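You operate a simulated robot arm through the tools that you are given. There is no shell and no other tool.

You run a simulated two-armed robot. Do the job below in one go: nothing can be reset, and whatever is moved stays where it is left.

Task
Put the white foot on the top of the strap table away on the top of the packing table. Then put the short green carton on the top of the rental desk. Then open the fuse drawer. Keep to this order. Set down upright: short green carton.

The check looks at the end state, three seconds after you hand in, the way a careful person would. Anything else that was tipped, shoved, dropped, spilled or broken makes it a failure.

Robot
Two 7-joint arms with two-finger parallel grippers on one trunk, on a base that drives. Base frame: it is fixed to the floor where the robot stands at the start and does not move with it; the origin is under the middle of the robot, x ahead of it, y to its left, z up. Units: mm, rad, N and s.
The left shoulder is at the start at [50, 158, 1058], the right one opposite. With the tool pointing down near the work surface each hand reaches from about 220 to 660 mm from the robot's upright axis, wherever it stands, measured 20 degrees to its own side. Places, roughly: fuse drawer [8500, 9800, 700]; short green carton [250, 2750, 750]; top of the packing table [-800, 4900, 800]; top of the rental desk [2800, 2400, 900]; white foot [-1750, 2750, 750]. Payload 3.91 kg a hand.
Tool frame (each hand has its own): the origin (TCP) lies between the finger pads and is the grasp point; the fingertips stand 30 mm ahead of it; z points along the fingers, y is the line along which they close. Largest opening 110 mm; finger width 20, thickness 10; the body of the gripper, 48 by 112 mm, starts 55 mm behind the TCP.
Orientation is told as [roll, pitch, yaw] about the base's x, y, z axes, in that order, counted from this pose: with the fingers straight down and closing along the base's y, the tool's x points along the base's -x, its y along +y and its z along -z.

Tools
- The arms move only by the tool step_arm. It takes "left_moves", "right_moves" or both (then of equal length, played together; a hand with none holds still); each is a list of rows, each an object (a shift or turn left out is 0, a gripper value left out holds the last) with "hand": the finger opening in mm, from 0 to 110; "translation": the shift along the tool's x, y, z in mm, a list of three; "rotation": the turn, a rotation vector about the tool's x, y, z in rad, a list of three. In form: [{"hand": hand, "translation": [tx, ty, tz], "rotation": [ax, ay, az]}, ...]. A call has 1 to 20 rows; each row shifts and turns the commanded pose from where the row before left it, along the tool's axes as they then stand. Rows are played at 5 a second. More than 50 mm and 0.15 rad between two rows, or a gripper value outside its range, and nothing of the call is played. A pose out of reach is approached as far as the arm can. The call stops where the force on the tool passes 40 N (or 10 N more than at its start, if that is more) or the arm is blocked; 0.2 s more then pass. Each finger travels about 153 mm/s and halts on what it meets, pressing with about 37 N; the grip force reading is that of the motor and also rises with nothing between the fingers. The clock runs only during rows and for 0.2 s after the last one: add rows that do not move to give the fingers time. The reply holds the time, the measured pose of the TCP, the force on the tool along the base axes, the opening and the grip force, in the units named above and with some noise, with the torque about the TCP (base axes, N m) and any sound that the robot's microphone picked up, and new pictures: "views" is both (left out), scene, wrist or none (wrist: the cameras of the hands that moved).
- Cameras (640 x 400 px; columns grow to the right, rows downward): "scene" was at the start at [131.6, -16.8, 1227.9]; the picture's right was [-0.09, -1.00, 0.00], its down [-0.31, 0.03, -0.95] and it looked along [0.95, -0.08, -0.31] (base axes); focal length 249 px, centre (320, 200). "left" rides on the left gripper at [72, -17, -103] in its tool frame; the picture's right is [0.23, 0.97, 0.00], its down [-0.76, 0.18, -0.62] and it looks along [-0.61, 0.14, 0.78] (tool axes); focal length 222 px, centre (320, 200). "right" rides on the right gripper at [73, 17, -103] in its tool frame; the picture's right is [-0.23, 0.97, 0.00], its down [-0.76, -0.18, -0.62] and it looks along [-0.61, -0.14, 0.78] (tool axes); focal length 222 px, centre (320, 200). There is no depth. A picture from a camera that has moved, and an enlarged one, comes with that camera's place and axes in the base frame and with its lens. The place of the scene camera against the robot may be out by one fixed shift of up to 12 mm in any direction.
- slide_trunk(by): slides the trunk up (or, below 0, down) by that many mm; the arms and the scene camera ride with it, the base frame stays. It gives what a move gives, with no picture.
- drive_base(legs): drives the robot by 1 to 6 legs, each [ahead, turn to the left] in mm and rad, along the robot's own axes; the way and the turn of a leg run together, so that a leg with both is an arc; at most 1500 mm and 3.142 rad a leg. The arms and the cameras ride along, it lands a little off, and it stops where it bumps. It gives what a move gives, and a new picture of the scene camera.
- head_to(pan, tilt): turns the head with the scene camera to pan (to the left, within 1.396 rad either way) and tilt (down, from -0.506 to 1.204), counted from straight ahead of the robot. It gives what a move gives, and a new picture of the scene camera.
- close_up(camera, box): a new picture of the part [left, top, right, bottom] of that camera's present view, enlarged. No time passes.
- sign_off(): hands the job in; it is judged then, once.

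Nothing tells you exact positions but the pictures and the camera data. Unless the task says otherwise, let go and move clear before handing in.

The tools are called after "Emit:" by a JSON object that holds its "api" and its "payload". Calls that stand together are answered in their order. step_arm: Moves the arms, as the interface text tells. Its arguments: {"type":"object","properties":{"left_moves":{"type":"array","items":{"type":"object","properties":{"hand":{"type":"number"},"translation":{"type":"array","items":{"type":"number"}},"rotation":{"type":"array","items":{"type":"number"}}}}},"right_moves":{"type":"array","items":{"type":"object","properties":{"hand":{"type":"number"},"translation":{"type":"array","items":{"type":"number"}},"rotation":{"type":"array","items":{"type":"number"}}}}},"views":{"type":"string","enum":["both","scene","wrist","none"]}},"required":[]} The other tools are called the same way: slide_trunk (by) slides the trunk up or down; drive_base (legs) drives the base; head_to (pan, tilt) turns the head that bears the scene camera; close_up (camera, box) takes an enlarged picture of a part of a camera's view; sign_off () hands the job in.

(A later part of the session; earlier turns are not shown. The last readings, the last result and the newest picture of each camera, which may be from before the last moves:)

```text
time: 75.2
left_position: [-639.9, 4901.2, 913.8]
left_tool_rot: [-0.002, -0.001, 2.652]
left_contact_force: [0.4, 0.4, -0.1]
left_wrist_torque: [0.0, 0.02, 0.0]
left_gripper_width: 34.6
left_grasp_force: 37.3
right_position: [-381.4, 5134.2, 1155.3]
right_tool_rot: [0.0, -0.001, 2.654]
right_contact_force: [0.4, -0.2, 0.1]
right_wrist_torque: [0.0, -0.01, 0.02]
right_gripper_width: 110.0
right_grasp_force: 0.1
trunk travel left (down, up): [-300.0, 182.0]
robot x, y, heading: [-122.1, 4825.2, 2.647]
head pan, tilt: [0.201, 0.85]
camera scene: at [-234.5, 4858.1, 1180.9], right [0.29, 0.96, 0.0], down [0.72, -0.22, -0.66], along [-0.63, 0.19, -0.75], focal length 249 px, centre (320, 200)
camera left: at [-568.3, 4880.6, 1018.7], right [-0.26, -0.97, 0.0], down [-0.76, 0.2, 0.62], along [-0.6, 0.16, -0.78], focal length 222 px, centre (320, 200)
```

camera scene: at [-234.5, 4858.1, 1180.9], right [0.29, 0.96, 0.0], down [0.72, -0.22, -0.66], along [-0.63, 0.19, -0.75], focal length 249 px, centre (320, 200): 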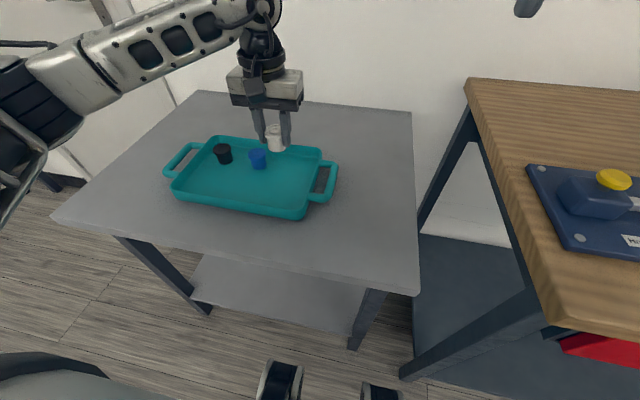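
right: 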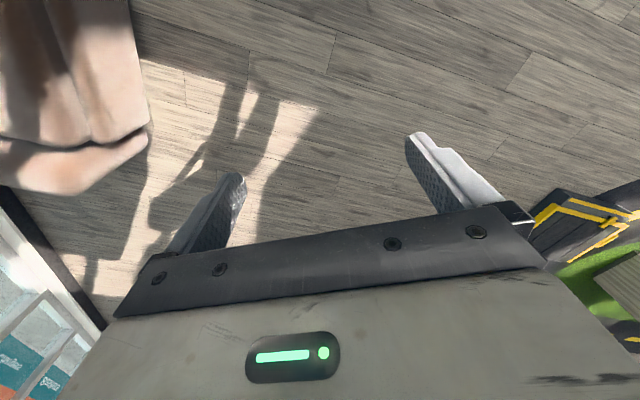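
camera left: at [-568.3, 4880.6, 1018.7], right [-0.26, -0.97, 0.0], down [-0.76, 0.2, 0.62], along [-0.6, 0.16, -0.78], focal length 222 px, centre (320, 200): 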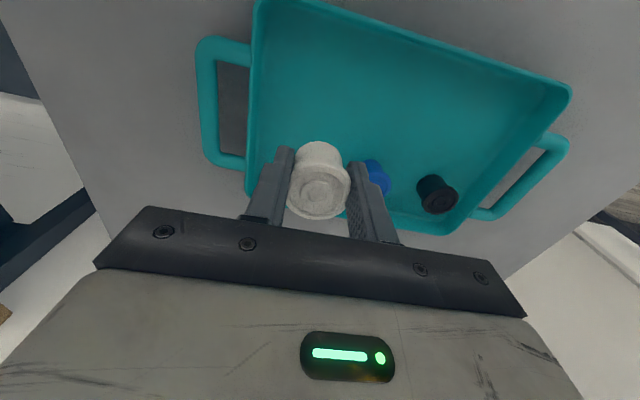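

The black foot's top is at about z 780, so the tray floor is near 742; the spot under the hand is clear of the walls and of the other feet. I'll lower the foot in steps.

Emit:
{"api": "step_arm", "payload": {"left_moves": [{"translation": [-10, 0, 40]}, {"translation": [0, 0, 40]}, {"translation": [0, 0, 30]}, {"translation": [0, 0, 10]}, {}, {}], "views": "both"}}

Emit:
{"api": "close_up", "payload": {"camera": "scene", "box": [180, 90, 340, 190]}}

```text
time: 76.2
left_position: [-651.2, 4905.3, 806.6]
left_tool_rot: [-0.006, -0.013, 2.654]
left_contact_force: [8.5, -5.8, 19.3]
left_wrist_torque: [-0.37, -0.34, 0.02]
left_gripper_width: 34.9
left_grasp_force: 36.6
right_position: [-379.9, 5133.1, 1154.6]
right_tool_rot: [0.0, -0.004, 2.654]
right_contact_force: [0.3, 0.2, 0.8]
right_wrist_torque: [-0.02, 0.0, 0.01]
right_gripper_width: 110.0
right_grasp_force: 0.1
trunk travel left (down, up): [-300.0, 182.0]
robot x, y, heading: [-121.1, 4824.6, 2.646]
head pan, tilt: [0.201, 0.85]
stopped in row 5 (left hand): the force on the tool passed its limit at 48 N (the readings are from after the stop); the commanded pose is now the measured one
camera scene: at [-232.7, 4857.3, 1181.3], right [0.29, 0.96, 0.0], down [0.72, -0.22, -0.66], along [-0.63, 0.19, -0.75], focal length 249 px, centre (320, 200)
camera left: at [-578.4, 4884.5, 910.8], right [-0.26, -0.97, -0.01], down [-0.75, 0.19, 0.63], along [-0.61, 0.17, -0.78], focal length 222 px, centre (320, 200)
```

scene: 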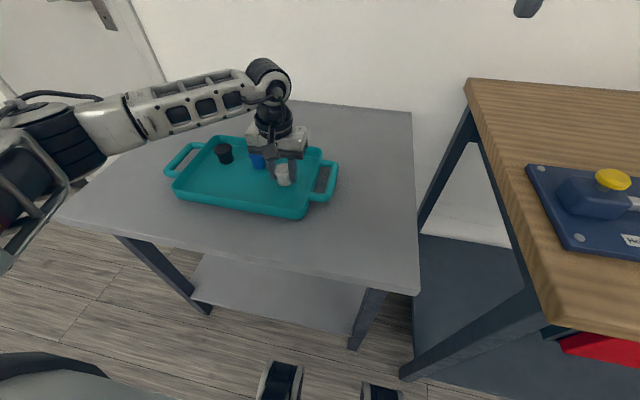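
left: 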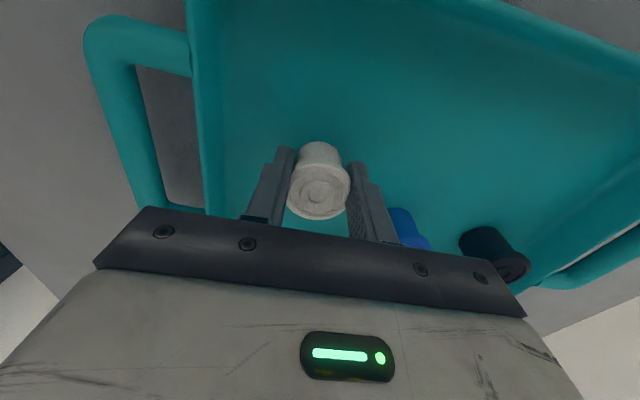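

```text
4.00 times, centred on (260, 140) of scene
camera zoom: at [-232.7, 4857.3, 1181.3], right [0.29, 0.96, 0.0], down [0.72, -0.22, -0.66], along [-0.63, 0.19, -0.75], focal length 997 px, centre (560, 440)
```

zoom: 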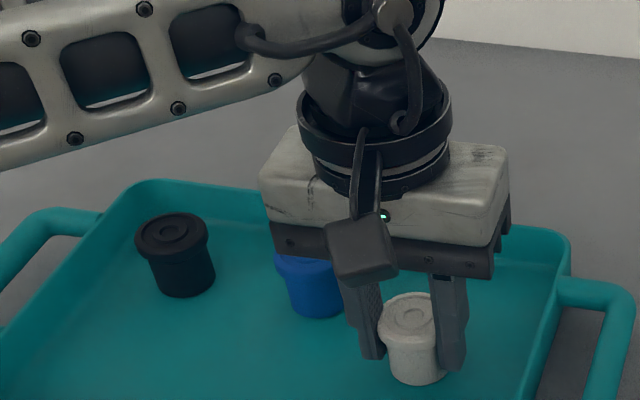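

The foot touched down on the tray floor. I'll ease off slightly, then open gently and rise.

Emit:
{"api": "step_arm", "payload": {"left_moves": [{"translation": [0, 0, -1.5]}, {}], "views": "none"}}

```text
time: 76.8
left_position: [-650.8, 4905.6, 806.6]
left_tool_rot: [-0.005, -0.013, 2.655]
left_contact_force: [3.3, -3.6, 21.4]
left_wrist_torque: [-0.22, -0.14, 0.0]
left_gripper_width: 34.5
left_grasp_force: 37.3
right_position: [-379.7, 5134.4, 1155.3]
right_tool_rot: [-0.001, -0.003, 2.653]
right_contact_force: [0.2, 0.2, 0.2]
right_wrist_torque: [-0.02, 0.01, 0.01]
right_gripper_width: 109.9
right_grasp_force: 0.0
trunk travel left (down, up): [-300.0, 182.0]
robot x, y, heading: [-124.0, 4825.4, 2.645]
head pan, tilt: [0.201, 0.85]
```

Emit:
{"api": "step_arm", "payload": {"left_moves": [{"translation": [0, 0, -1.5]}, {}, {"hand": 42}, {"hand": 56}, {"hand": 64}, {}, {}], "views": "both"}}

Emit:
{"api": "close_up", "payload": {"camera": "scene", "box": [180, 90, 340, 190]}}

```text
time: 78.4
left_position: [-652.0, 4905.7, 806.9]
left_tool_rot: [-0.004, -0.01, 2.654]
left_contact_force: [-0.3, -0.2, -0.2]
left_wrist_torque: [0.02, 0.0, 0.0]
left_gripper_width: 64.2
left_grasp_force: 0.1
right_position: [-381.6, 5134.3, 1153.7]
right_tool_rot: [0.0, -0.003, 2.653]
right_contact_force: [1.0, -0.6, -0.4]
right_wrist_torque: [0.0, 0.0, -0.03]
right_gripper_width: 110.3
right_grasp_force: 0.0
trunk travel left (down, up): [-300.0, 182.0]
robot x, y, heading: [-128.2, 4828.2, 2.646]
head pan, tilt: [0.201, 0.85]
camera scene: at [-234.4, 4857.9, 1180.9], right [0.29, 0.96, 0.0], down [0.72, -0.22, -0.66], along [-0.63, 0.19, -0.75], focal length 249 px, centre (320, 200)
camera left: at [-579.3, 4885.2, 909.9], right [-0.26, -0.97, -0.01], down [-0.75, 0.2, 0.63], along [-0.61, 0.17, -0.78], focal length 222 px, centre (320, 200)
```

scene: 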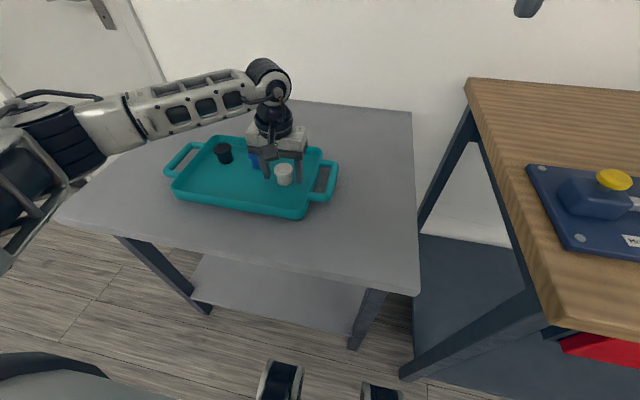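
left: 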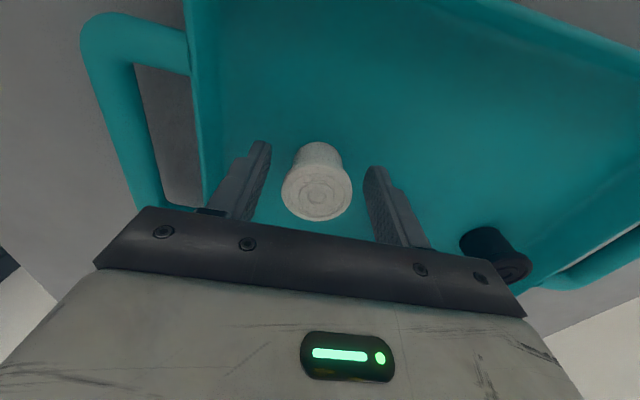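

```text
4.00 times, centred on (260, 140) of scene
camera zoom: at [-234.4, 4857.9, 1180.9], right [0.29, 0.96, 0.0], down [0.72, -0.22, -0.66], along [-0.63, 0.19, -0.75], focal length 997 px, centre (560, 440)
```

zoom: 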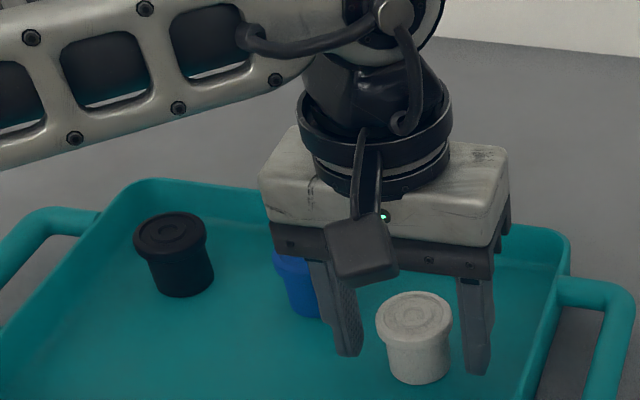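

The white foot stands upright in the tray. I'll raise the hand clear and pull it back.

Emit:
{"api": "step_arm", "payload": {"left_moves": [{"translation": [0, 0, -30]}, {"translation": [0, 0, -45]}, {"translation": [0, 0, -50]}, {"translation": [0, 0, -50], "rotation": [-0.004, 0.01, 0]}, {"translation": [20, 0, -45]}, {"translation": [30, 0, -40], "hand": 110}, {"translation": [30, 0, -40]}, {"translation": [40, 0, -20]}, {}], "views": "both"}}

```text
time: 80.4
left_position: [-544.8, 4847.5, 1129.1]
left_tool_rot: [0.0, 0.002, 2.655]
left_contact_force: [-0.1, -0.1, 0.3]
left_wrist_torque: [-0.01, -0.01, 0.01]
left_gripper_width: 110.0
left_grasp_force: 0.2
right_position: [-380.8, 5135.1, 1154.0]
right_tool_rot: [-0.001, -0.002, 2.652]
right_contact_force: [0.3, -0.4, 0.0]
right_wrist_torque: [0.02, 0.04, 0.02]
right_gripper_width: 110.1
right_grasp_force: 0.1
trunk travel left (down, up): [-300.0, 182.0]
robot x, y, heading: [-124.0, 4824.6, 2.647]
head pan, tilt: [0.201, 0.85]
camera scene: at [-234.5, 4857.9, 1180.9], right [0.29, 0.96, 0.0], down [0.72, -0.22, -0.66], along [-0.63, 0.19, -0.75], focal length 249 px, centre (320, 200)
camera left: at [-472.8, 4828.0, 1232.6], right [-0.26, -0.97, 0.0], down [-0.76, 0.2, 0.62], along [-0.6, 0.16, -0.78], focal length 222 px, centre (320, 200)
```

scene: 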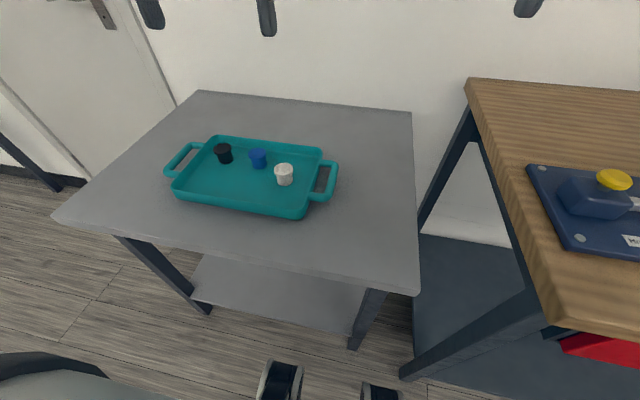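
left: 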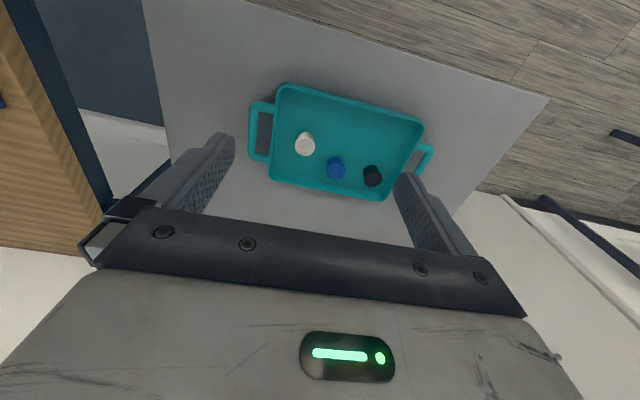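

The foot is done. Now I back out and drive toward the carton table, viewing it from the aisle.

Emit:
{"api": "drive_base", "payload": {"legs": [[-300, 0], [0, 1.741], [1150, 0], [0, 0.9]]}}

Emit:
{"api": "head_to", "payload": {"pan": 0.0, "tilt": 0.4}}

```text
time: 94.4
left_position: [119.6, 3381.7, 1127.8]
left_tool_rot: [-0.002, 0.001, -0.991]
left_contact_force: [-0.3, 0.3, -0.7]
left_wrist_torque: [0.02, 0.02, 0.01]
left_gripper_width: 110.2
left_grasp_force: 0.1
right_position: [-162.7, 3208.5, 1154.0]
right_tool_rot: [-0.003, -0.002, -0.994]
right_contact_force: [-0.1, -0.2, 0.2]
right_wrist_torque: [-0.01, -0.01, 0.01]
right_gripper_width: 110.0
right_grasp_force: 0.1
trunk travel left (down, up): [-300.0, 182.0]
robot x, y, heading: [-238.1, 3605.6, -1.002]
head pan, tilt: [0.201, 0.85]
camera scene: at [-163.3, 3506.1, 1180.9], right [-0.72, -0.7, 0.0], down [-0.52, 0.54, -0.66], along [0.46, -0.47, -0.75], focal length 249 px, centre (320, 200)
```

scene: 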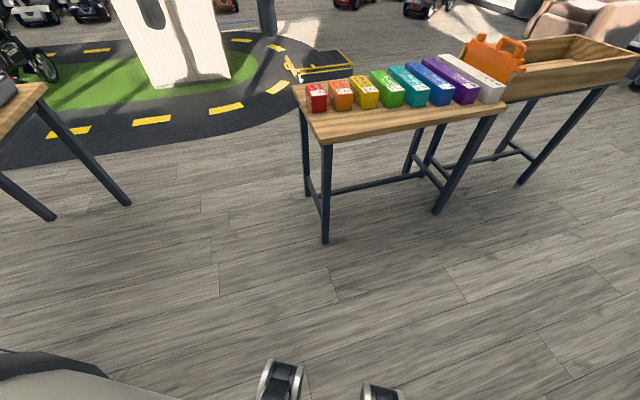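

```text
time: 95.3
left_position: [119.6, 3381.0, 1128.5]
left_tool_rot: [-0.001, 0.001, -0.993]
left_contact_force: [0.0, 0.0, 0.3]
left_wrist_torque: [0.0, -0.01, -0.04]
left_gripper_width: 110.1
left_grasp_force: 0.1
right_position: [-162.9, 3208.5, 1154.4]
right_tool_rot: [-0.001, 0.0, -0.995]
right_contact_force: [0.3, -0.9, 0.0]
right_wrist_torque: [0.02, -0.01, -0.01]
right_gripper_width: 110.1
right_grasp_force: 0.1
trunk travel left (down, up): [-300.0, 182.0]
robot x, y, heading: [-237.4, 3602.9, -1.0]
head pan, tilt: [0.0, 0.4]
camera scene: at [-167.9, 3484.1, 1219.9], right [-0.84, -0.54, 0.0], down [-0.21, 0.33, -0.92], along [0.5, -0.77, -0.39], focal length 249 px, centre (320, 200)
```

scene: 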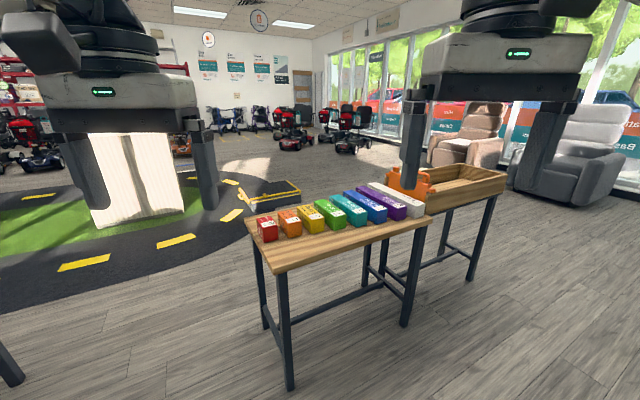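

Emit:
{"api": "close_up", "payload": {"camera": "scene", "box": [230, 150, 450, 287]}}

```text
2.91 times, centred on (340, 218) of scene
camera zoom: at [-167.9, 3484.1, 1219.9], right [-0.84, -0.54, 0.0], down [-0.21, 0.33, -0.92], along [0.5, -0.77, -0.39], focal length 725 px, centre (262, 146)
```

zoom: 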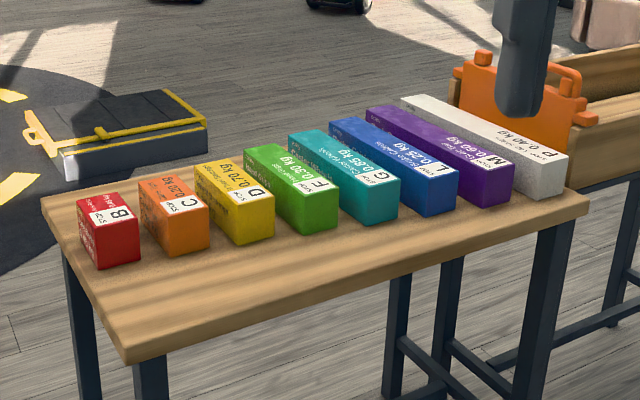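

The cartons are sorted along the table, green is "F 0.30 kg", with gaps for the fingers between neighbours. I'll take up a position on the aisle side so the right arm faces the green one squarely.

Emit:
{"api": "drive_base", "payload": {"legs": [[0, -0.536], [500, 0], [0, 1.046]]}}

Emit:
{"api": "head_to", "payload": {"pan": -0.2, "tilt": 0.65}}

```text
time: 102.4
left_position: [205.6, 3087.8, 1129.3]
left_tool_rot: [0.001, 0.001, -0.472]
left_contact_force: [-0.4, 0.1, -0.4]
left_wrist_torque: [-0.01, -0.01, -0.02]
left_gripper_width: 109.9
left_grasp_force: 0.1
right_position: [47.1, 2798.2, 1154.3]
right_tool_rot: [0.0, -0.002, -0.474]
right_contact_force: [-0.1, 1.0, -0.2]
right_wrist_torque: [0.0, 0.04, 0.01]
right_gripper_width: 110.1
right_grasp_force: 0.1
trunk travel left (down, up): [-300.0, 182.0]
robot x, y, heading: [-213.4, 3109.3, -0.477]
head pan, tilt: [0.0, 0.4]
camera scene: at [-99.4, 3034.3, 1220.0], right [-0.46, -0.89, 0.0], down [-0.35, 0.18, -0.92], along [0.82, -0.42, -0.39], focal length 249 px, centre (320, 200)
```

scene: 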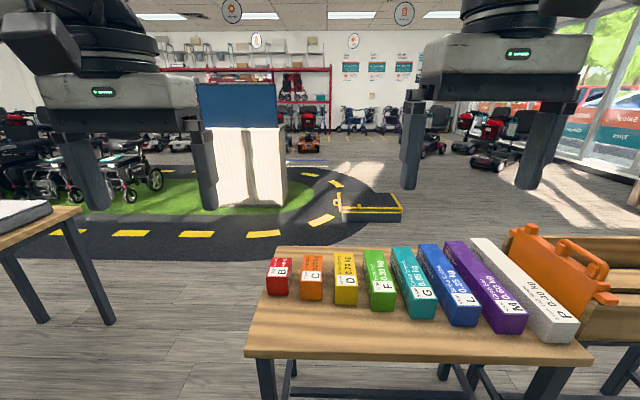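

```text
time: 103.2
left_position: [206.7, 3088.1, 1128.0]
left_tool_rot: [-0.002, 0.002, -0.472]
left_contact_force: [-0.2, -0.3, 0.0]
left_wrist_torque: [-0.03, -0.02, 0.01]
left_gripper_width: 110.2
left_grasp_force: 0.1
right_position: [47.9, 2797.9, 1154.6]
right_tool_rot: [0.001, -0.001, -0.474]
right_contact_force: [-0.2, -1.0, -0.1]
right_wrist_torque: [0.01, 0.02, 0.02]
right_gripper_width: 110.0
right_grasp_force: 0.0
trunk travel left (down, up): [-300.0, 182.0]
robot x, y, heading: [-217.8, 3098.2, -0.48]
head pan, tilt: [-0.201, 0.649]
camera scene: at [-114.1, 3022.3, 1197.6], right [-0.63, -0.78, 0.0], down [-0.47, 0.38, -0.8], along [0.62, -0.5, -0.6], focal length 249 px, centre (320, 200)
```

scene: 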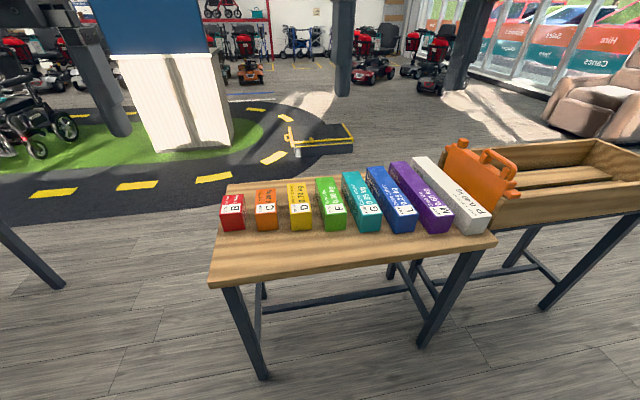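

The rental desk appears to be the white fluted kiosk with a blue panel further on. First I move in 160 mm to the carton table.

Emit:
{"api": "drive_base", "payload": {"legs": [[160, 0]]}}

Emit:
{"api": "head_to", "payload": {"pan": -0.25, "tilt": 0.85}}

```text
time: 104.6
left_position: [349.6, 3013.0, 1127.3]
left_tool_rot: [0.0, 0.002, -0.473]
left_contact_force: [0.2, -0.4, 0.1]
left_wrist_torque: [0.01, 0.02, 0.02]
left_gripper_width: 110.2
left_grasp_force: 0.1
right_position: [191.0, 2723.4, 1154.1]
right_tool_rot: [0.0, -0.002, -0.475]
right_contact_force: [0.5, -0.2, 0.2]
right_wrist_torque: [-0.02, 0.01, -0.01]
right_gripper_width: 110.2
right_grasp_force: 0.1
trunk travel left (down, up): [-300.0, 182.0]
robot x, y, heading: [-70.4, 3028.8, -0.474]
head pan, tilt: [-0.201, 0.649]
camera scene: at [29.4, 2947.6, 1197.4], right [-0.63, -0.78, 0.0], down [-0.47, 0.38, -0.8], along [0.62, -0.5, -0.61], focal length 249 px, centre (320, 200)
```

scene: 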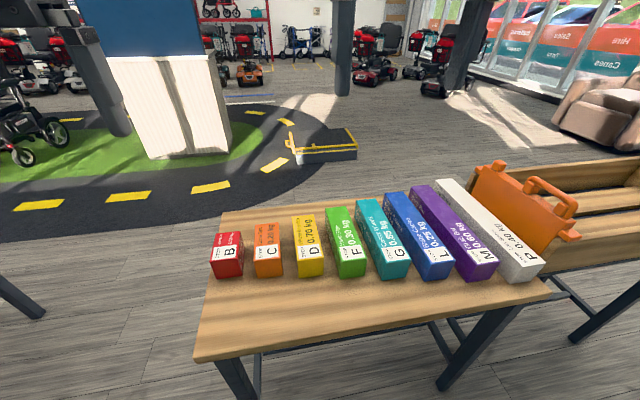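

```text
time: 105.3
left_position: [349.3, 3012.7, 1128.2]
left_tool_rot: [0.0, 0.002, -0.473]
left_contact_force: [0.2, 0.3, 0.3]
left_wrist_torque: [0.02, 0.01, 0.03]
left_gripper_width: 110.1
left_grasp_force: 0.0
right_position: [189.8, 2723.0, 1152.8]
right_tool_rot: [-0.001, -0.003, -0.477]
right_contact_force: [0.5, 0.5, 0.3]
right_wrist_torque: [0.0, -0.02, 0.0]
right_gripper_width: 110.1
right_grasp_force: 0.0
trunk travel left (down, up): [-300.0, 182.0]
robot x, y, heading: [-73.0, 3030.1, -0.475]
head pan, tilt: [-0.25, 0.85]
camera scene: at [19.8, 2950.3, 1180.9], right [-0.67, -0.75, 0.0], down [-0.56, 0.5, -0.66], along [0.49, -0.44, -0.75], focal length 249 px, centre (320, 200)
```

scene: 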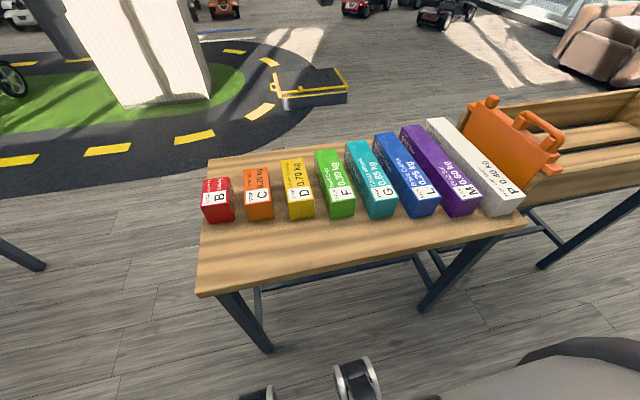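

Emit:
{"api": "step_arm", "payload": {"right_moves": [{"translation": [-25, -6, 33]}, {"translation": [-25, -6, 33]}, {"translation": [-25, -6, 33]}, {"translation": [-25, -6, 33]}, {}], "views": "both"}}

```text
time: 106.5
left_position: [349.6, 3013.1, 1128.6]
left_tool_rot: [0.001, 0.001, -0.473]
left_contact_force: [0.4, 0.9, -1.0]
left_wrist_torque: [-0.02, 0.05, -0.01]
left_gripper_width: 110.1
left_grasp_force: 0.1
right_position: [267.6, 2656.4, 1023.8]
right_tool_rot: [0.001, -0.002, -0.474]
right_contact_force: [0.3, -0.2, -0.1]
right_wrist_torque: [0.01, 0.01, 0.02]
right_gripper_width: 110.0
right_grasp_force: 0.0
trunk travel left (down, up): [-300.0, 182.0]
robot x, y, heading: [-75.5, 3027.9, -0.473]
head pan, tilt: [-0.25, 0.85]
camera scene: at [19.7, 2950.4, 1180.9], right [-0.67, -0.75, 0.0], down [-0.56, 0.5, -0.66], along [0.49, -0.44, -0.75], focal length 249 px, centre (320, 200)
camera right: at [211.1, 2704.8, 1126.2], right [0.65, 0.76, 0.0], down [0.59, -0.51, 0.62], along [0.48, -0.4, -0.78], focal length 222 px, centre (320, 200)
```

scene: 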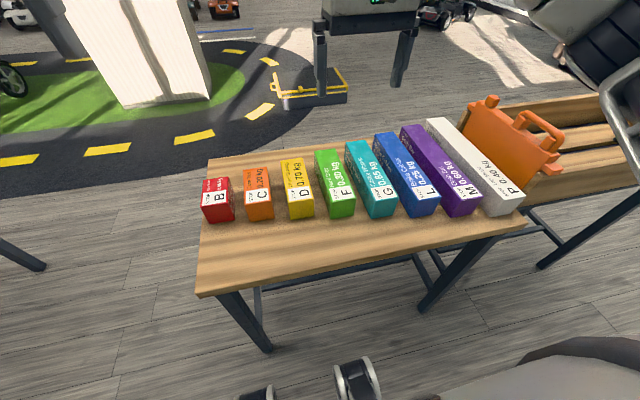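
right: 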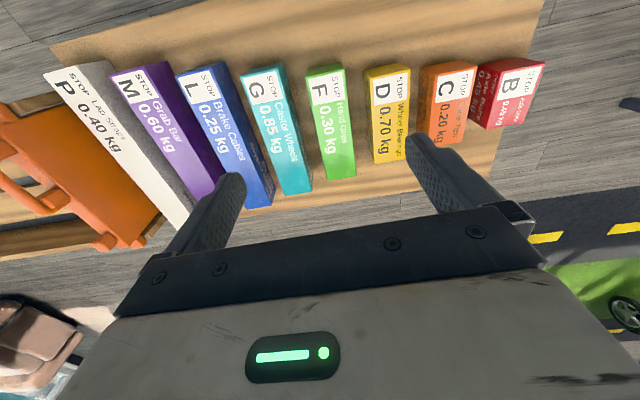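

Emit:
{"api": "step_arm", "payload": {"right_moves": [{"translation": [-25, 5, 20], "rotation": [0, 0, 0.049]}, {"translation": [-25, 5, 20]}, {"translation": [0, 0, 20]}, {}], "views": "both"}}

```text
time: 107.5
left_position: [349.2, 3012.4, 1128.2]
left_tool_rot: [-0.001, 0.002, -0.473]
left_contact_force: [0.4, 0.8, -0.9]
left_wrist_torque: [0.01, -0.01, -0.04]
left_gripper_width: 110.1
left_grasp_force: 0.1
right_position: [316.9, 2643.1, 964.1]
right_tool_rot: [-0.001, -0.002, -0.523]
right_contact_force: [0.4, -0.2, -0.3]
right_wrist_torque: [0.01, -0.01, -0.01]
right_gripper_width: 110.4
right_grasp_force: 0.0
trunk travel left (down, up): [-300.0, 182.0]
robot x, y, heading: [-73.1, 3031.6, -0.481]
head pan, tilt: [-0.25, 0.85]
camera scene: at [19.7, 2950.4, 1180.9], right [-0.67, -0.75, 0.0], down [-0.56, 0.5, -0.66], along [0.49, -0.44, -0.75], focal length 249 px, centre (320, 200)
camera right: at [261.7, 2693.4, 1066.3], right [0.68, 0.73, 0.0], down [0.57, -0.53, 0.63], along [0.46, -0.43, -0.78], focal length 222 px, centre (320, 200)
```

scene: 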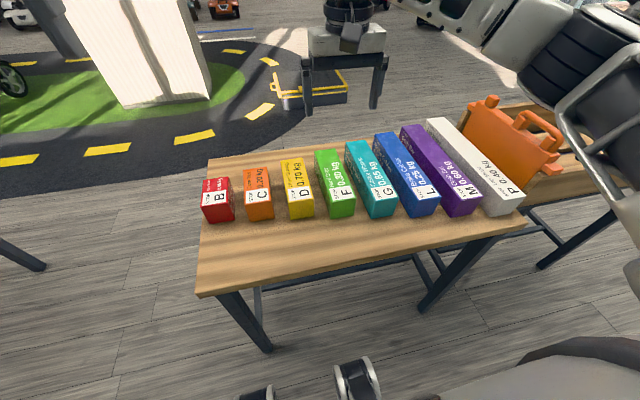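
right: 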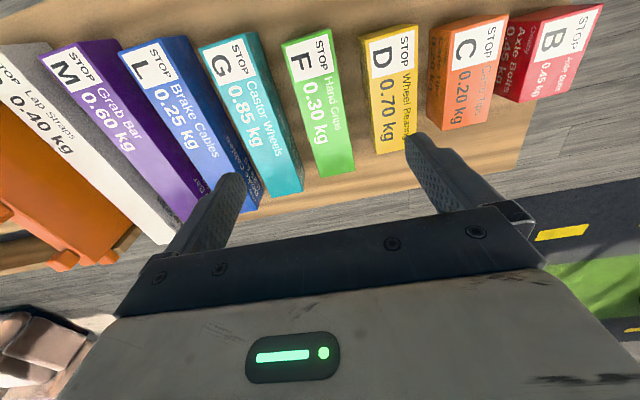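

Triangulation puts the green carton's top at z ≈ 756, 57 mm wide, with about 33 mm gaps. I'll set the opening to 78, centre over it and descend part way.

Emit:
{"api": "step_arm", "payload": {"right_moves": [{"hand": 78, "translation": [-29, 1, 0]}, {"translation": [0, 0, 45]}, {"translation": [0, 0, 45]}, {"translation": [0, 0, 40]}, {}, {}], "views": "both"}}

Emit:
{"api": "close_up", "payload": {"camera": "scene", "box": [240, 80, 440, 205]}}

```text
time: 108.9
left_position: [348.8, 3012.7, 1127.7]
left_tool_rot: [-0.001, 0.0, -0.473]
left_contact_force: [-0.3, -0.7, 0.1]
left_wrist_torque: [0.02, -0.02, 0.01]
left_gripper_width: 109.9
left_grasp_force: 0.1
right_position: [345.5, 2628.0, 834.7]
right_tool_rot: [-0.001, -0.001, -0.525]
right_contact_force: [0.3, -0.2, -0.9]
right_wrist_torque: [-0.01, -0.01, -0.03]
right_gripper_width: 77.9
right_grasp_force: 0.1
trunk travel left (down, up): [-300.0, 182.0]
robot x, y, heading: [-69.7, 3028.9, -0.482]
head pan, tilt: [-0.25, 0.85]
camera scene: at [19.7, 2950.4, 1180.9], right [-0.67, -0.75, 0.0], down [-0.56, 0.5, -0.66], along [0.49, -0.44, -0.75], focal length 249 px, centre (320, 200)
camera right: at [289.6, 2679.0, 936.3], right [0.68, 0.73, 0.0], down [0.57, -0.53, 0.62], along [0.46, -0.43, -0.78], focal length 222 px, centre (320, 200)
```

scene: 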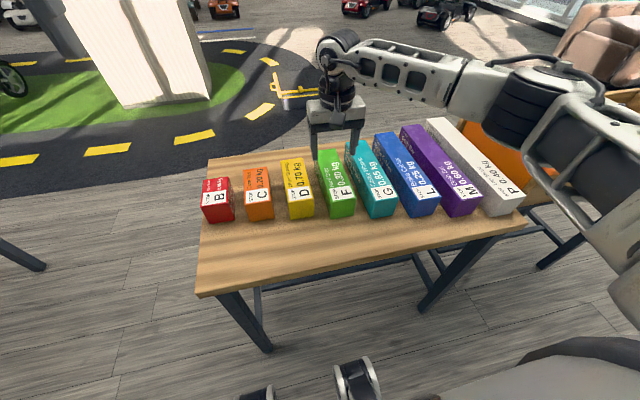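
right: 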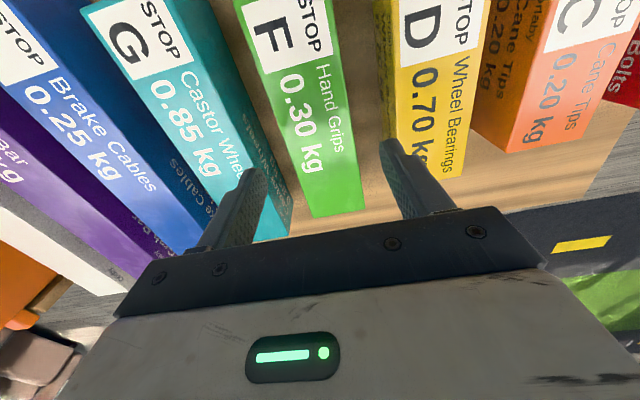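

```text
3.20 times, centred on (340, 142) of scene
camera zoom: at [19.7, 2950.4, 1180.9], right [-0.67, -0.75, 0.0], down [-0.56, 0.5, -0.66], along [0.49, -0.44, -0.75], focal length 797 px, centre (256, 384)
```

zoom: 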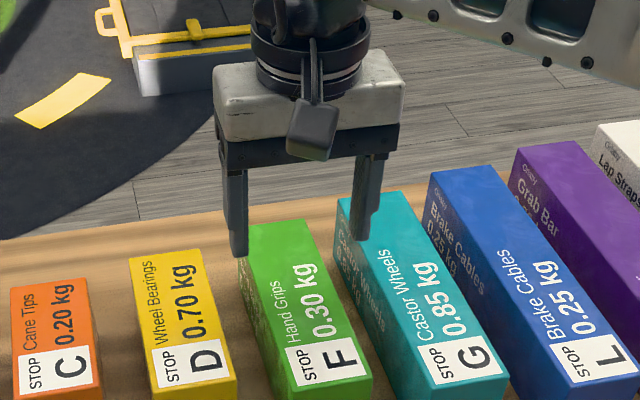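

Everything lines up: green spans ±27 mm about the hand, yellow begins at +60 and teal at -74. I'll descend between them with the opening at 74.

Emit:
{"api": "step_arm", "payload": {"right_moves": [{"hand": 74}, {"translation": [0, 0, 40]}, {"translation": [0, 0, 30]}, {"translation": [0, 0, 20]}, {}, {}], "views": "both"}}

Emit:
{"api": "close_up", "payload": {"camera": "scene", "box": [240, 80, 440, 205]}}

```text
time: 110.3
left_position: [349.3, 3013.8, 1128.2]
left_tool_rot: [0.001, 0.002, -0.473]
left_contact_force: [0.1, -0.8, 1.2]
left_wrist_torque: [0.0, 0.0, 0.03]
left_gripper_width: 110.1
left_grasp_force: 0.0
right_position: [344.5, 2627.7, 744.8]
right_tool_rot: [0.001, -0.002, -0.525]
right_contact_force: [-0.1, -0.9, -1.2]
right_wrist_torque: [0.0, 0.01, -0.02]
right_gripper_width: 74.2
right_grasp_force: 0.0
trunk travel left (down, up): [-300.0, 182.0]
robot x, y, heading: [-72.8, 3027.5, -0.475]
head pan, tilt: [-0.25, 0.85]
camera scene: at [19.7, 2950.4, 1180.9], right [-0.67, -0.75, 0.0], down [-0.56, 0.5, -0.66], along [0.49, -0.44, -0.75], focal length 249 px, centre (320, 200)
camera right: at [289.4, 2678.1, 846.6], right [0.68, 0.73, 0.0], down [0.57, -0.53, 0.62], along [0.46, -0.43, -0.78], focal length 222 px, centre (320, 200)
```

scene: 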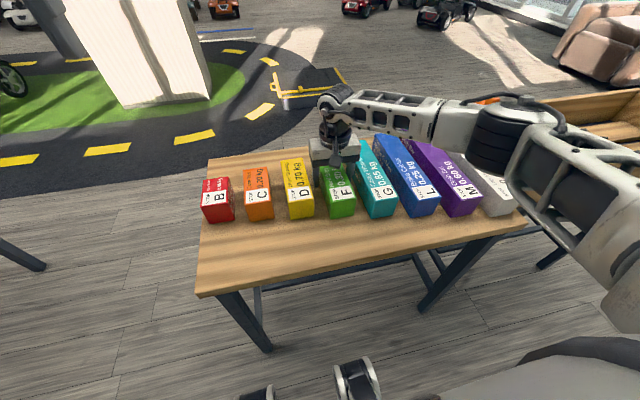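
right: 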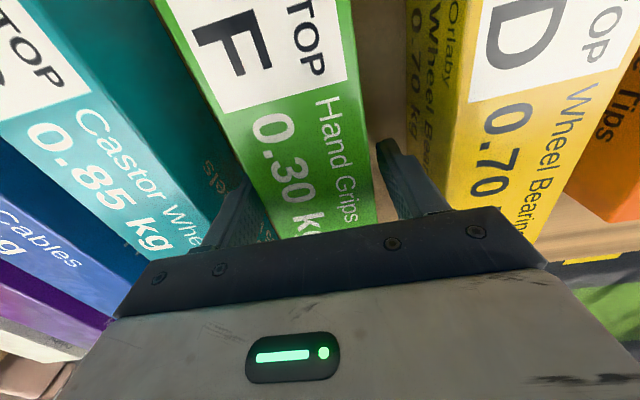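

```text
3.20 times, centred on (340, 142) of scene
camera zoom: at [19.7, 2950.4, 1180.9], right [-0.67, -0.75, 0.0], down [-0.56, 0.5, -0.66], along [0.49, -0.44, -0.75], focal length 797 px, centre (256, 384)
```

zoom: 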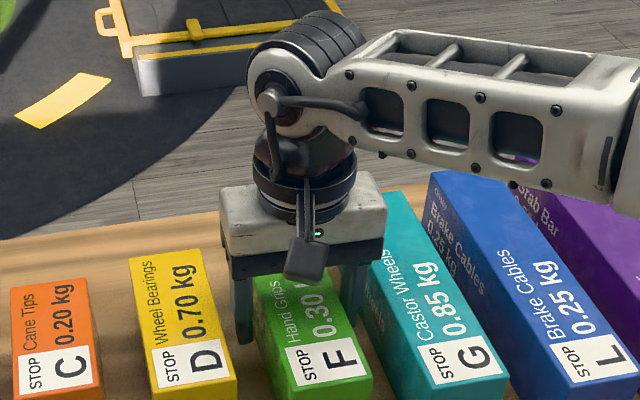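

Emit:
{"api": "step_arm", "payload": {"right_moves": [{"translation": [0, 0, 7]}, {}, {"hand": 50}, {"hand": 40}, {"hand": 40}, {"hand": 40}], "views": "both"}}

```text
time: 111.7
left_position: [348.1, 3012.7, 1127.9]
left_tool_rot: [0.0, 0.004, -0.473]
left_contact_force: [-0.4, -1.3, -0.3]
left_wrist_torque: [0.02, -0.03, 0.0]
left_gripper_width: 109.8
left_grasp_force: 0.0
right_position: [343.3, 2626.7, 735.5]
right_tool_rot: [0.0, -0.002, -0.524]
right_contact_force: [0.7, -1.6, -0.5]
right_wrist_torque: [-0.11, 0.11, 0.06]
right_gripper_width: 59.8
right_grasp_force: 37.3
trunk travel left (down, up): [-300.0, 182.0]
robot x, y, heading: [-78.3, 3028.7, -0.478]
head pan, tilt: [-0.25, 0.85]
camera scene: at [19.7, 2950.3, 1180.9], right [-0.67, -0.75, 0.0], down [-0.56, 0.5, -0.66], along [0.49, -0.44, -0.75], focal length 249 px, centre (320, 200)
camera right: at [288.6, 2678.0, 839.2], right [0.68, 0.73, 0.0], down [0.57, -0.53, 0.62], along [0.46, -0.43, -0.78], focal length 222 px, centre (320, 200)
```

scene: 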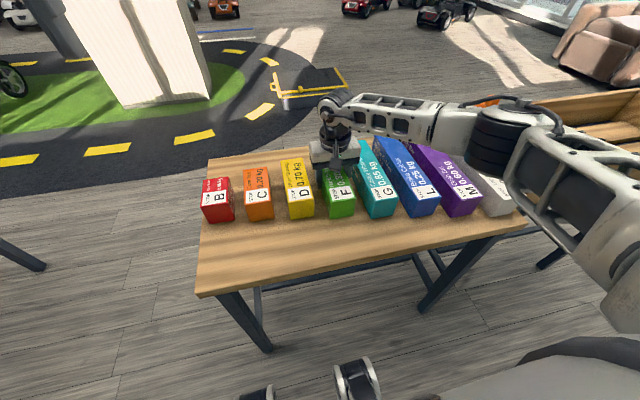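
right: 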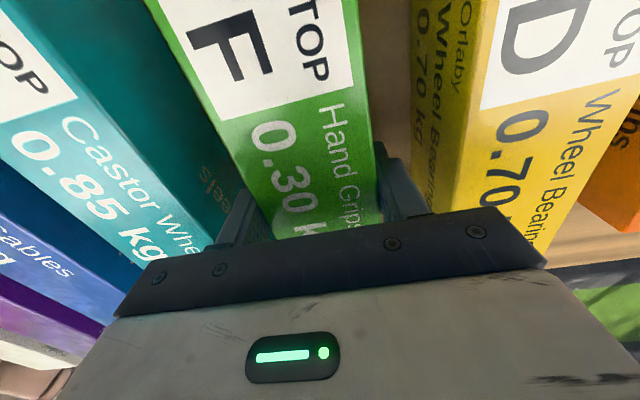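

Gripped at 60 mm wide. I'll lift straight up slowly and check.

Emit:
{"api": "step_arm", "payload": {"right_moves": [{"translation": [0, 0, -10]}, {"translation": [0, 0, -25]}, {"translation": [0, 0, -35]}, {"translation": [0, 0, -40]}, {"translation": [0, 0, -45]}, {"translation": [0, 0, -45]}, {"translation": [0, 0, -45]}, {"translation": [0, 0, -45]}, {}], "views": "both"}}

```text
time: 113.7
left_position: [349.7, 3012.4, 1128.6]
left_tool_rot: [0.001, 0.001, -0.474]
left_contact_force: [0.4, 0.1, -0.3]
left_wrist_torque: [0.02, -0.04, 0.02]
left_gripper_width: 109.7
left_grasp_force: 0.1
right_position: [342.8, 2627.0, 1027.8]
right_tool_rot: [0.002, -0.003, -0.524]
right_contact_force: [-0.4, -0.5, -2.8]
right_wrist_torque: [-0.01, -0.02, -0.03]
right_gripper_width: 59.6
right_grasp_force: 37.0
trunk travel left (down, up): [-300.0, 182.0]
robot x, y, heading: [-72.1, 3029.8, -0.479]
head pan, tilt: [-0.25, 0.85]
camera scene: at [20.0, 2950.1, 1180.8], right [-0.67, -0.75, 0.0], down [-0.56, 0.5, -0.66], along [0.49, -0.44, -0.75], focal length 249 px, centre (320, 200)
camera right: at [288.6, 2678.7, 1129.4], right [0.68, 0.73, 0.0], down [0.57, -0.53, 0.62], along [0.46, -0.43, -0.78], focal length 222 px, centre (320, 200)
```

scene: 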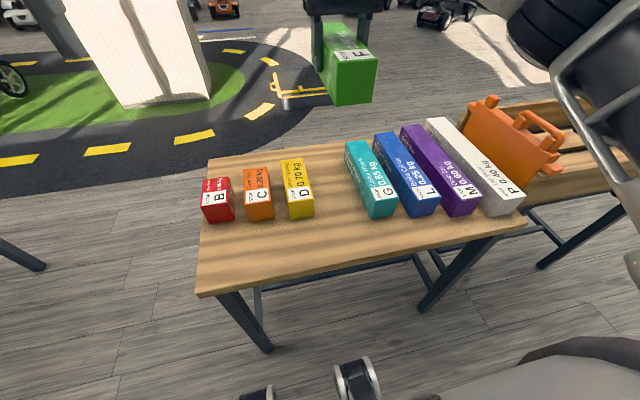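
right: 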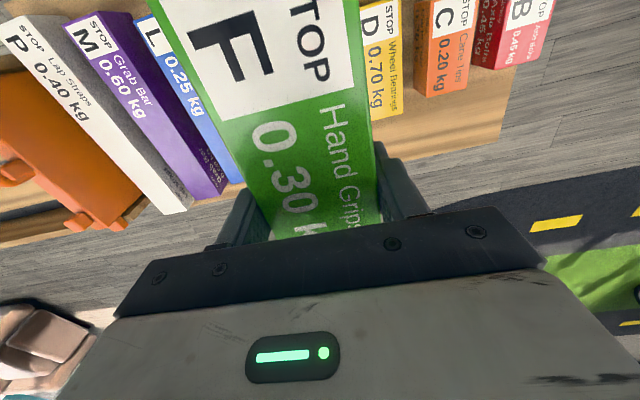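

The green carton is held level. I'll pull it in and up, back out, and go around the north end of the carton table to view the rental desk.

Emit:
{"api": "step_arm", "payload": {"right_moves": [{"translation": [30, 0, -20]}, {"translation": [30, 0, -20]}, {"translation": [30, 0, -20]}, {"translation": [20, 0, -15]}, {}], "views": "none"}}

Emit:
{"api": "drive_base", "payload": {"legs": [[-300, 0], [0, 0.96], [720, 0], [0, -0.85]]}}

Emit:
{"api": "head_to", "payload": {"pan": 0.0, "tilt": 0.3}}

```text
time: 114.9
left_position: [349.8, 3011.4, 1128.7]
left_tool_rot: [0.0, 0.001, -0.474]
left_contact_force: [-0.7, -0.6, 0.0]
left_wrist_torque: [-0.03, 0.0, 0.0]
left_gripper_width: 110.1
left_grasp_force: 0.0
right_position: [246.8, 2683.7, 1100.8]
right_tool_rot: [-0.001, -0.004, -0.523]
right_contact_force: [-0.1, 0.0, -3.2]
right_wrist_torque: [0.01, 0.0, 0.04]
right_gripper_width: 60.2
right_grasp_force: 36.6
trunk travel left (down, up): [-300.0, 182.0]
robot x, y, heading: [-71.2, 3030.2, -0.48]
head pan, tilt: [-0.25, 0.85]
```

```text
time: 125.1
left_position: [718.6, 3514.0, 1127.7]
left_tool_rot: [0.0, 0.001, -0.37]
left_contact_force: [0.3, -0.4, 0.0]
left_wrist_torque: [0.01, -0.03, -0.04]
left_gripper_width: 110.2
left_grasp_force: 0.1
right_position: [650.6, 3175.5, 1102.4]
right_tool_rot: [0.001, -0.001, -0.421]
right_contact_force: [0.1, -0.1, -3.2]
right_wrist_torque: [-0.01, 0.02, 0.0]
right_gripper_width: 59.8
right_grasp_force: 37.4
trunk travel left (down, up): [-300.0, 182.0]
robot x, y, heading: [297.4, 3486.4, -0.377]
head pan, tilt: [-0.25, 0.85]
camera scene: at [396.8, 3418.5, 1180.8], right [-0.59, -0.81, 0.0], down [-0.61, 0.44, -0.66], along [0.53, -0.39, -0.75], focal length 249 px, centre (320, 200)
```

scene: 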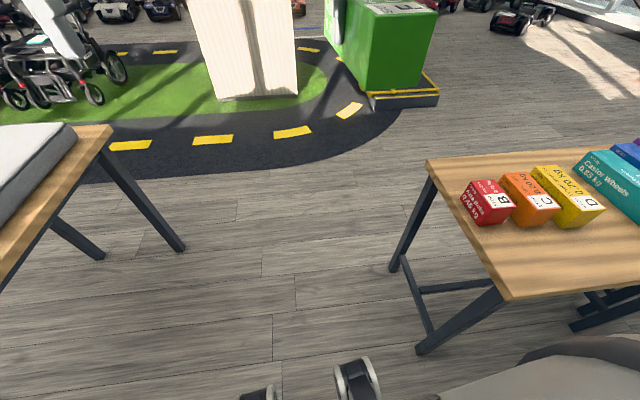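

```text
time: 126.0
left_position: [719.6, 3515.1, 1128.2]
left_tool_rot: [-0.001, 0.003, -0.371]
left_contact_force: [0.3, 1.0, 0.9]
left_wrist_torque: [0.02, -0.01, -0.03]
left_gripper_width: 110.1
left_grasp_force: 0.0
right_position: [650.9, 3175.3, 1100.6]
right_tool_rot: [0.001, -0.002, -0.42]
right_contact_force: [0.4, -0.6, -2.2]
right_wrist_torque: [0.02, 0.0, -0.02]
right_gripper_width: 59.8
right_grasp_force: 37.3
trunk travel left (down, up): [-300.0, 182.0]
robot x, y, heading: [297.0, 3488.7, -0.375]
head pan, tilt: [0.0, 0.3]
camera scene: at [420.4, 3430.1, 1229.2], right [-0.37, -0.93, 0.0], down [-0.28, 0.11, -0.95], along [0.89, -0.35, -0.3], focal length 249 px, centre (320, 200)
```

scene: 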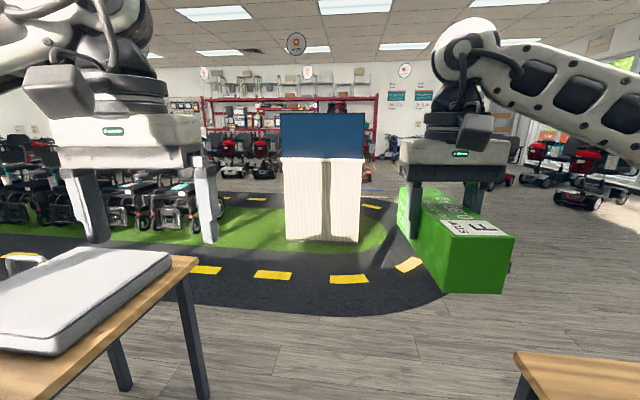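

Emit:
{"api": "close_up", "payload": {"camera": "scene", "box": [250, 90, 400, 260]}}

```text
2.35 times, centred on (325, 175) of scene
camera zoom: at [420.4, 3430.1, 1229.2], right [-0.37, -0.93, 0.0], down [-0.28, 0.11, -0.95], along [0.89, -0.35, -0.3], focal length 586 px, centre (308, 259)
```

zoom: 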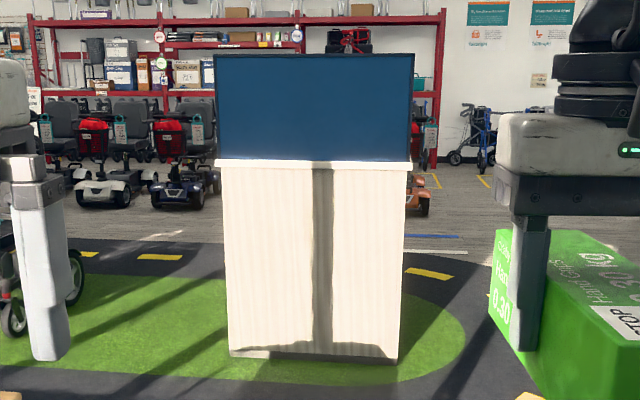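

The desk front carries a tall blue panel, so the top is probably reached from the other side. I'll drive on through the gap and look from closer.

Emit:
{"api": "drive_base", "payload": {"legs": [[1200, 0], [0, 0.35]]}}

Emit:
{"api": "head_to", "payload": {"pan": -0.3, "tilt": 0.2}}

Emit:
{"api": "head_to", "payload": {"pan": 0.6, "tilt": 0.2}}

```text
time: 133.3
left_position: [1828.2, 3173.8, 1127.4]
left_tool_rot: [-0.002, 0.002, -0.05]
left_contact_force: [-0.6, 0.5, 0.3]
left_wrist_torque: [-0.02, 0.02, 0.01]
left_gripper_width: 110.2
left_grasp_force: 0.0
right_position: [1869.2, 2831.3, 1101.0]
right_tool_rot: [0.0, -0.001, -0.102]
right_contact_force: [-0.1, 0.9, -3.5]
right_wrist_torque: [-0.03, -0.04, -0.01]
right_gripper_width: 59.5
right_grasp_force: 36.5
trunk travel left (down, up): [-300.0, 182.0]
robot x, y, heading: [1435.2, 3016.1, -0.057]
head pan, tilt: [0.0, 0.3]
camera scene: at [1567.7, 3000.3, 1229.2], right [-0.06, -1.0, 0.0], down [-0.3, 0.02, -0.96], along [0.95, -0.05, -0.3], focal length 249 px, centre (320, 200)
```

scene: 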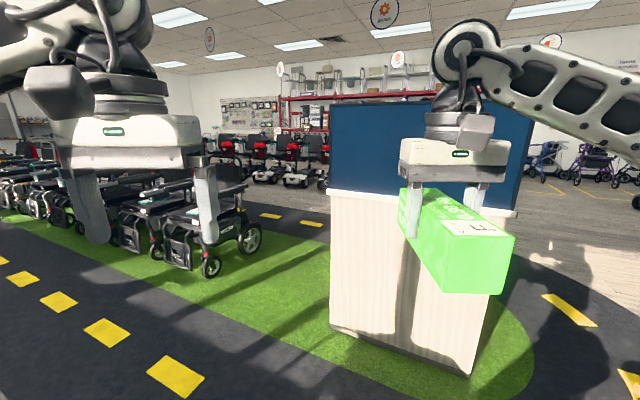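

```text
time: 134.2
left_position: [1828.2, 3174.2, 1128.3]
left_tool_rot: [0.0, 0.003, -0.05]
left_contact_force: [0.8, 0.0, 0.3]
left_wrist_torque: [-0.04, 0.0, 0.0]
left_gripper_width: 110.2
left_grasp_force: 0.0
right_position: [1869.5, 2831.4, 1100.5]
right_tool_rot: [0.001, 0.0, -0.1]
right_contact_force: [0.4, 0.0, -3.5]
right_wrist_torque: [0.01, -0.02, -0.01]
right_gripper_width: 59.6
right_grasp_force: 37.4
trunk travel left (down, up): [-300.0, 182.0]
robot x, y, heading: [1436.9, 3015.9, -0.056]
head pan, tilt: [-0.3, 0.201]
camera scene: at [1561.8, 2972.7, 1238.5], right [-0.35, -0.94, 0.0], down [-0.19, 0.07, -0.98], along [0.92, -0.34, -0.2], focal length 249 px, centre (320, 200)
```

scene: 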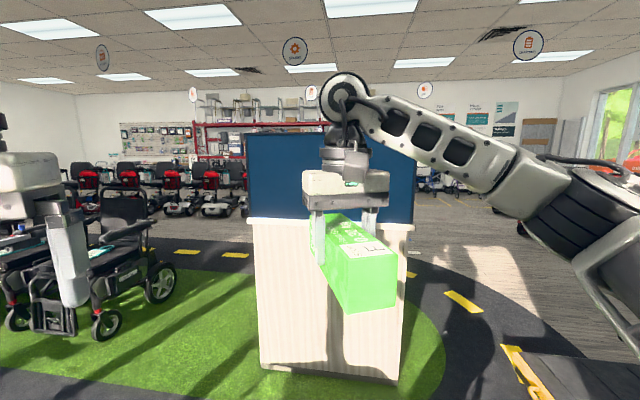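

```text
time: 135.3
left_position: [1827.8, 3174.0, 1128.5]
left_tool_rot: [0.001, 0.001, -0.05]
left_contact_force: [-0.4, 0.4, 0.4]
left_wrist_torque: [-0.04, -0.03, 0.01]
left_gripper_width: 110.0
left_grasp_force: 0.1
right_position: [1869.2, 2831.6, 1100.7]
right_tool_rot: [0.001, -0.001, -0.101]
right_contact_force: [0.6, 0.3, -2.2]
right_wrist_torque: [-0.02, 0.0, 0.0]
right_gripper_width: 59.9
right_grasp_force: 36.8
trunk travel left (down, up): [-300.0, 182.0]
robot x, y, heading: [1437.2, 3018.7, -0.059]
head pan, tilt: [0.6, 0.201]
camera scene: at [1554.3, 3053.3, 1238.5], right [0.52, -0.86, 0.0], down [-0.17, -0.1, -0.98], along [0.84, 0.51, -0.2], focal length 249 px, centre (320, 200)
```

scene: 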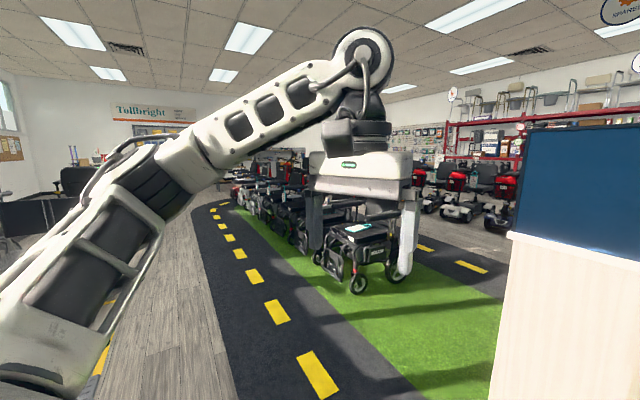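

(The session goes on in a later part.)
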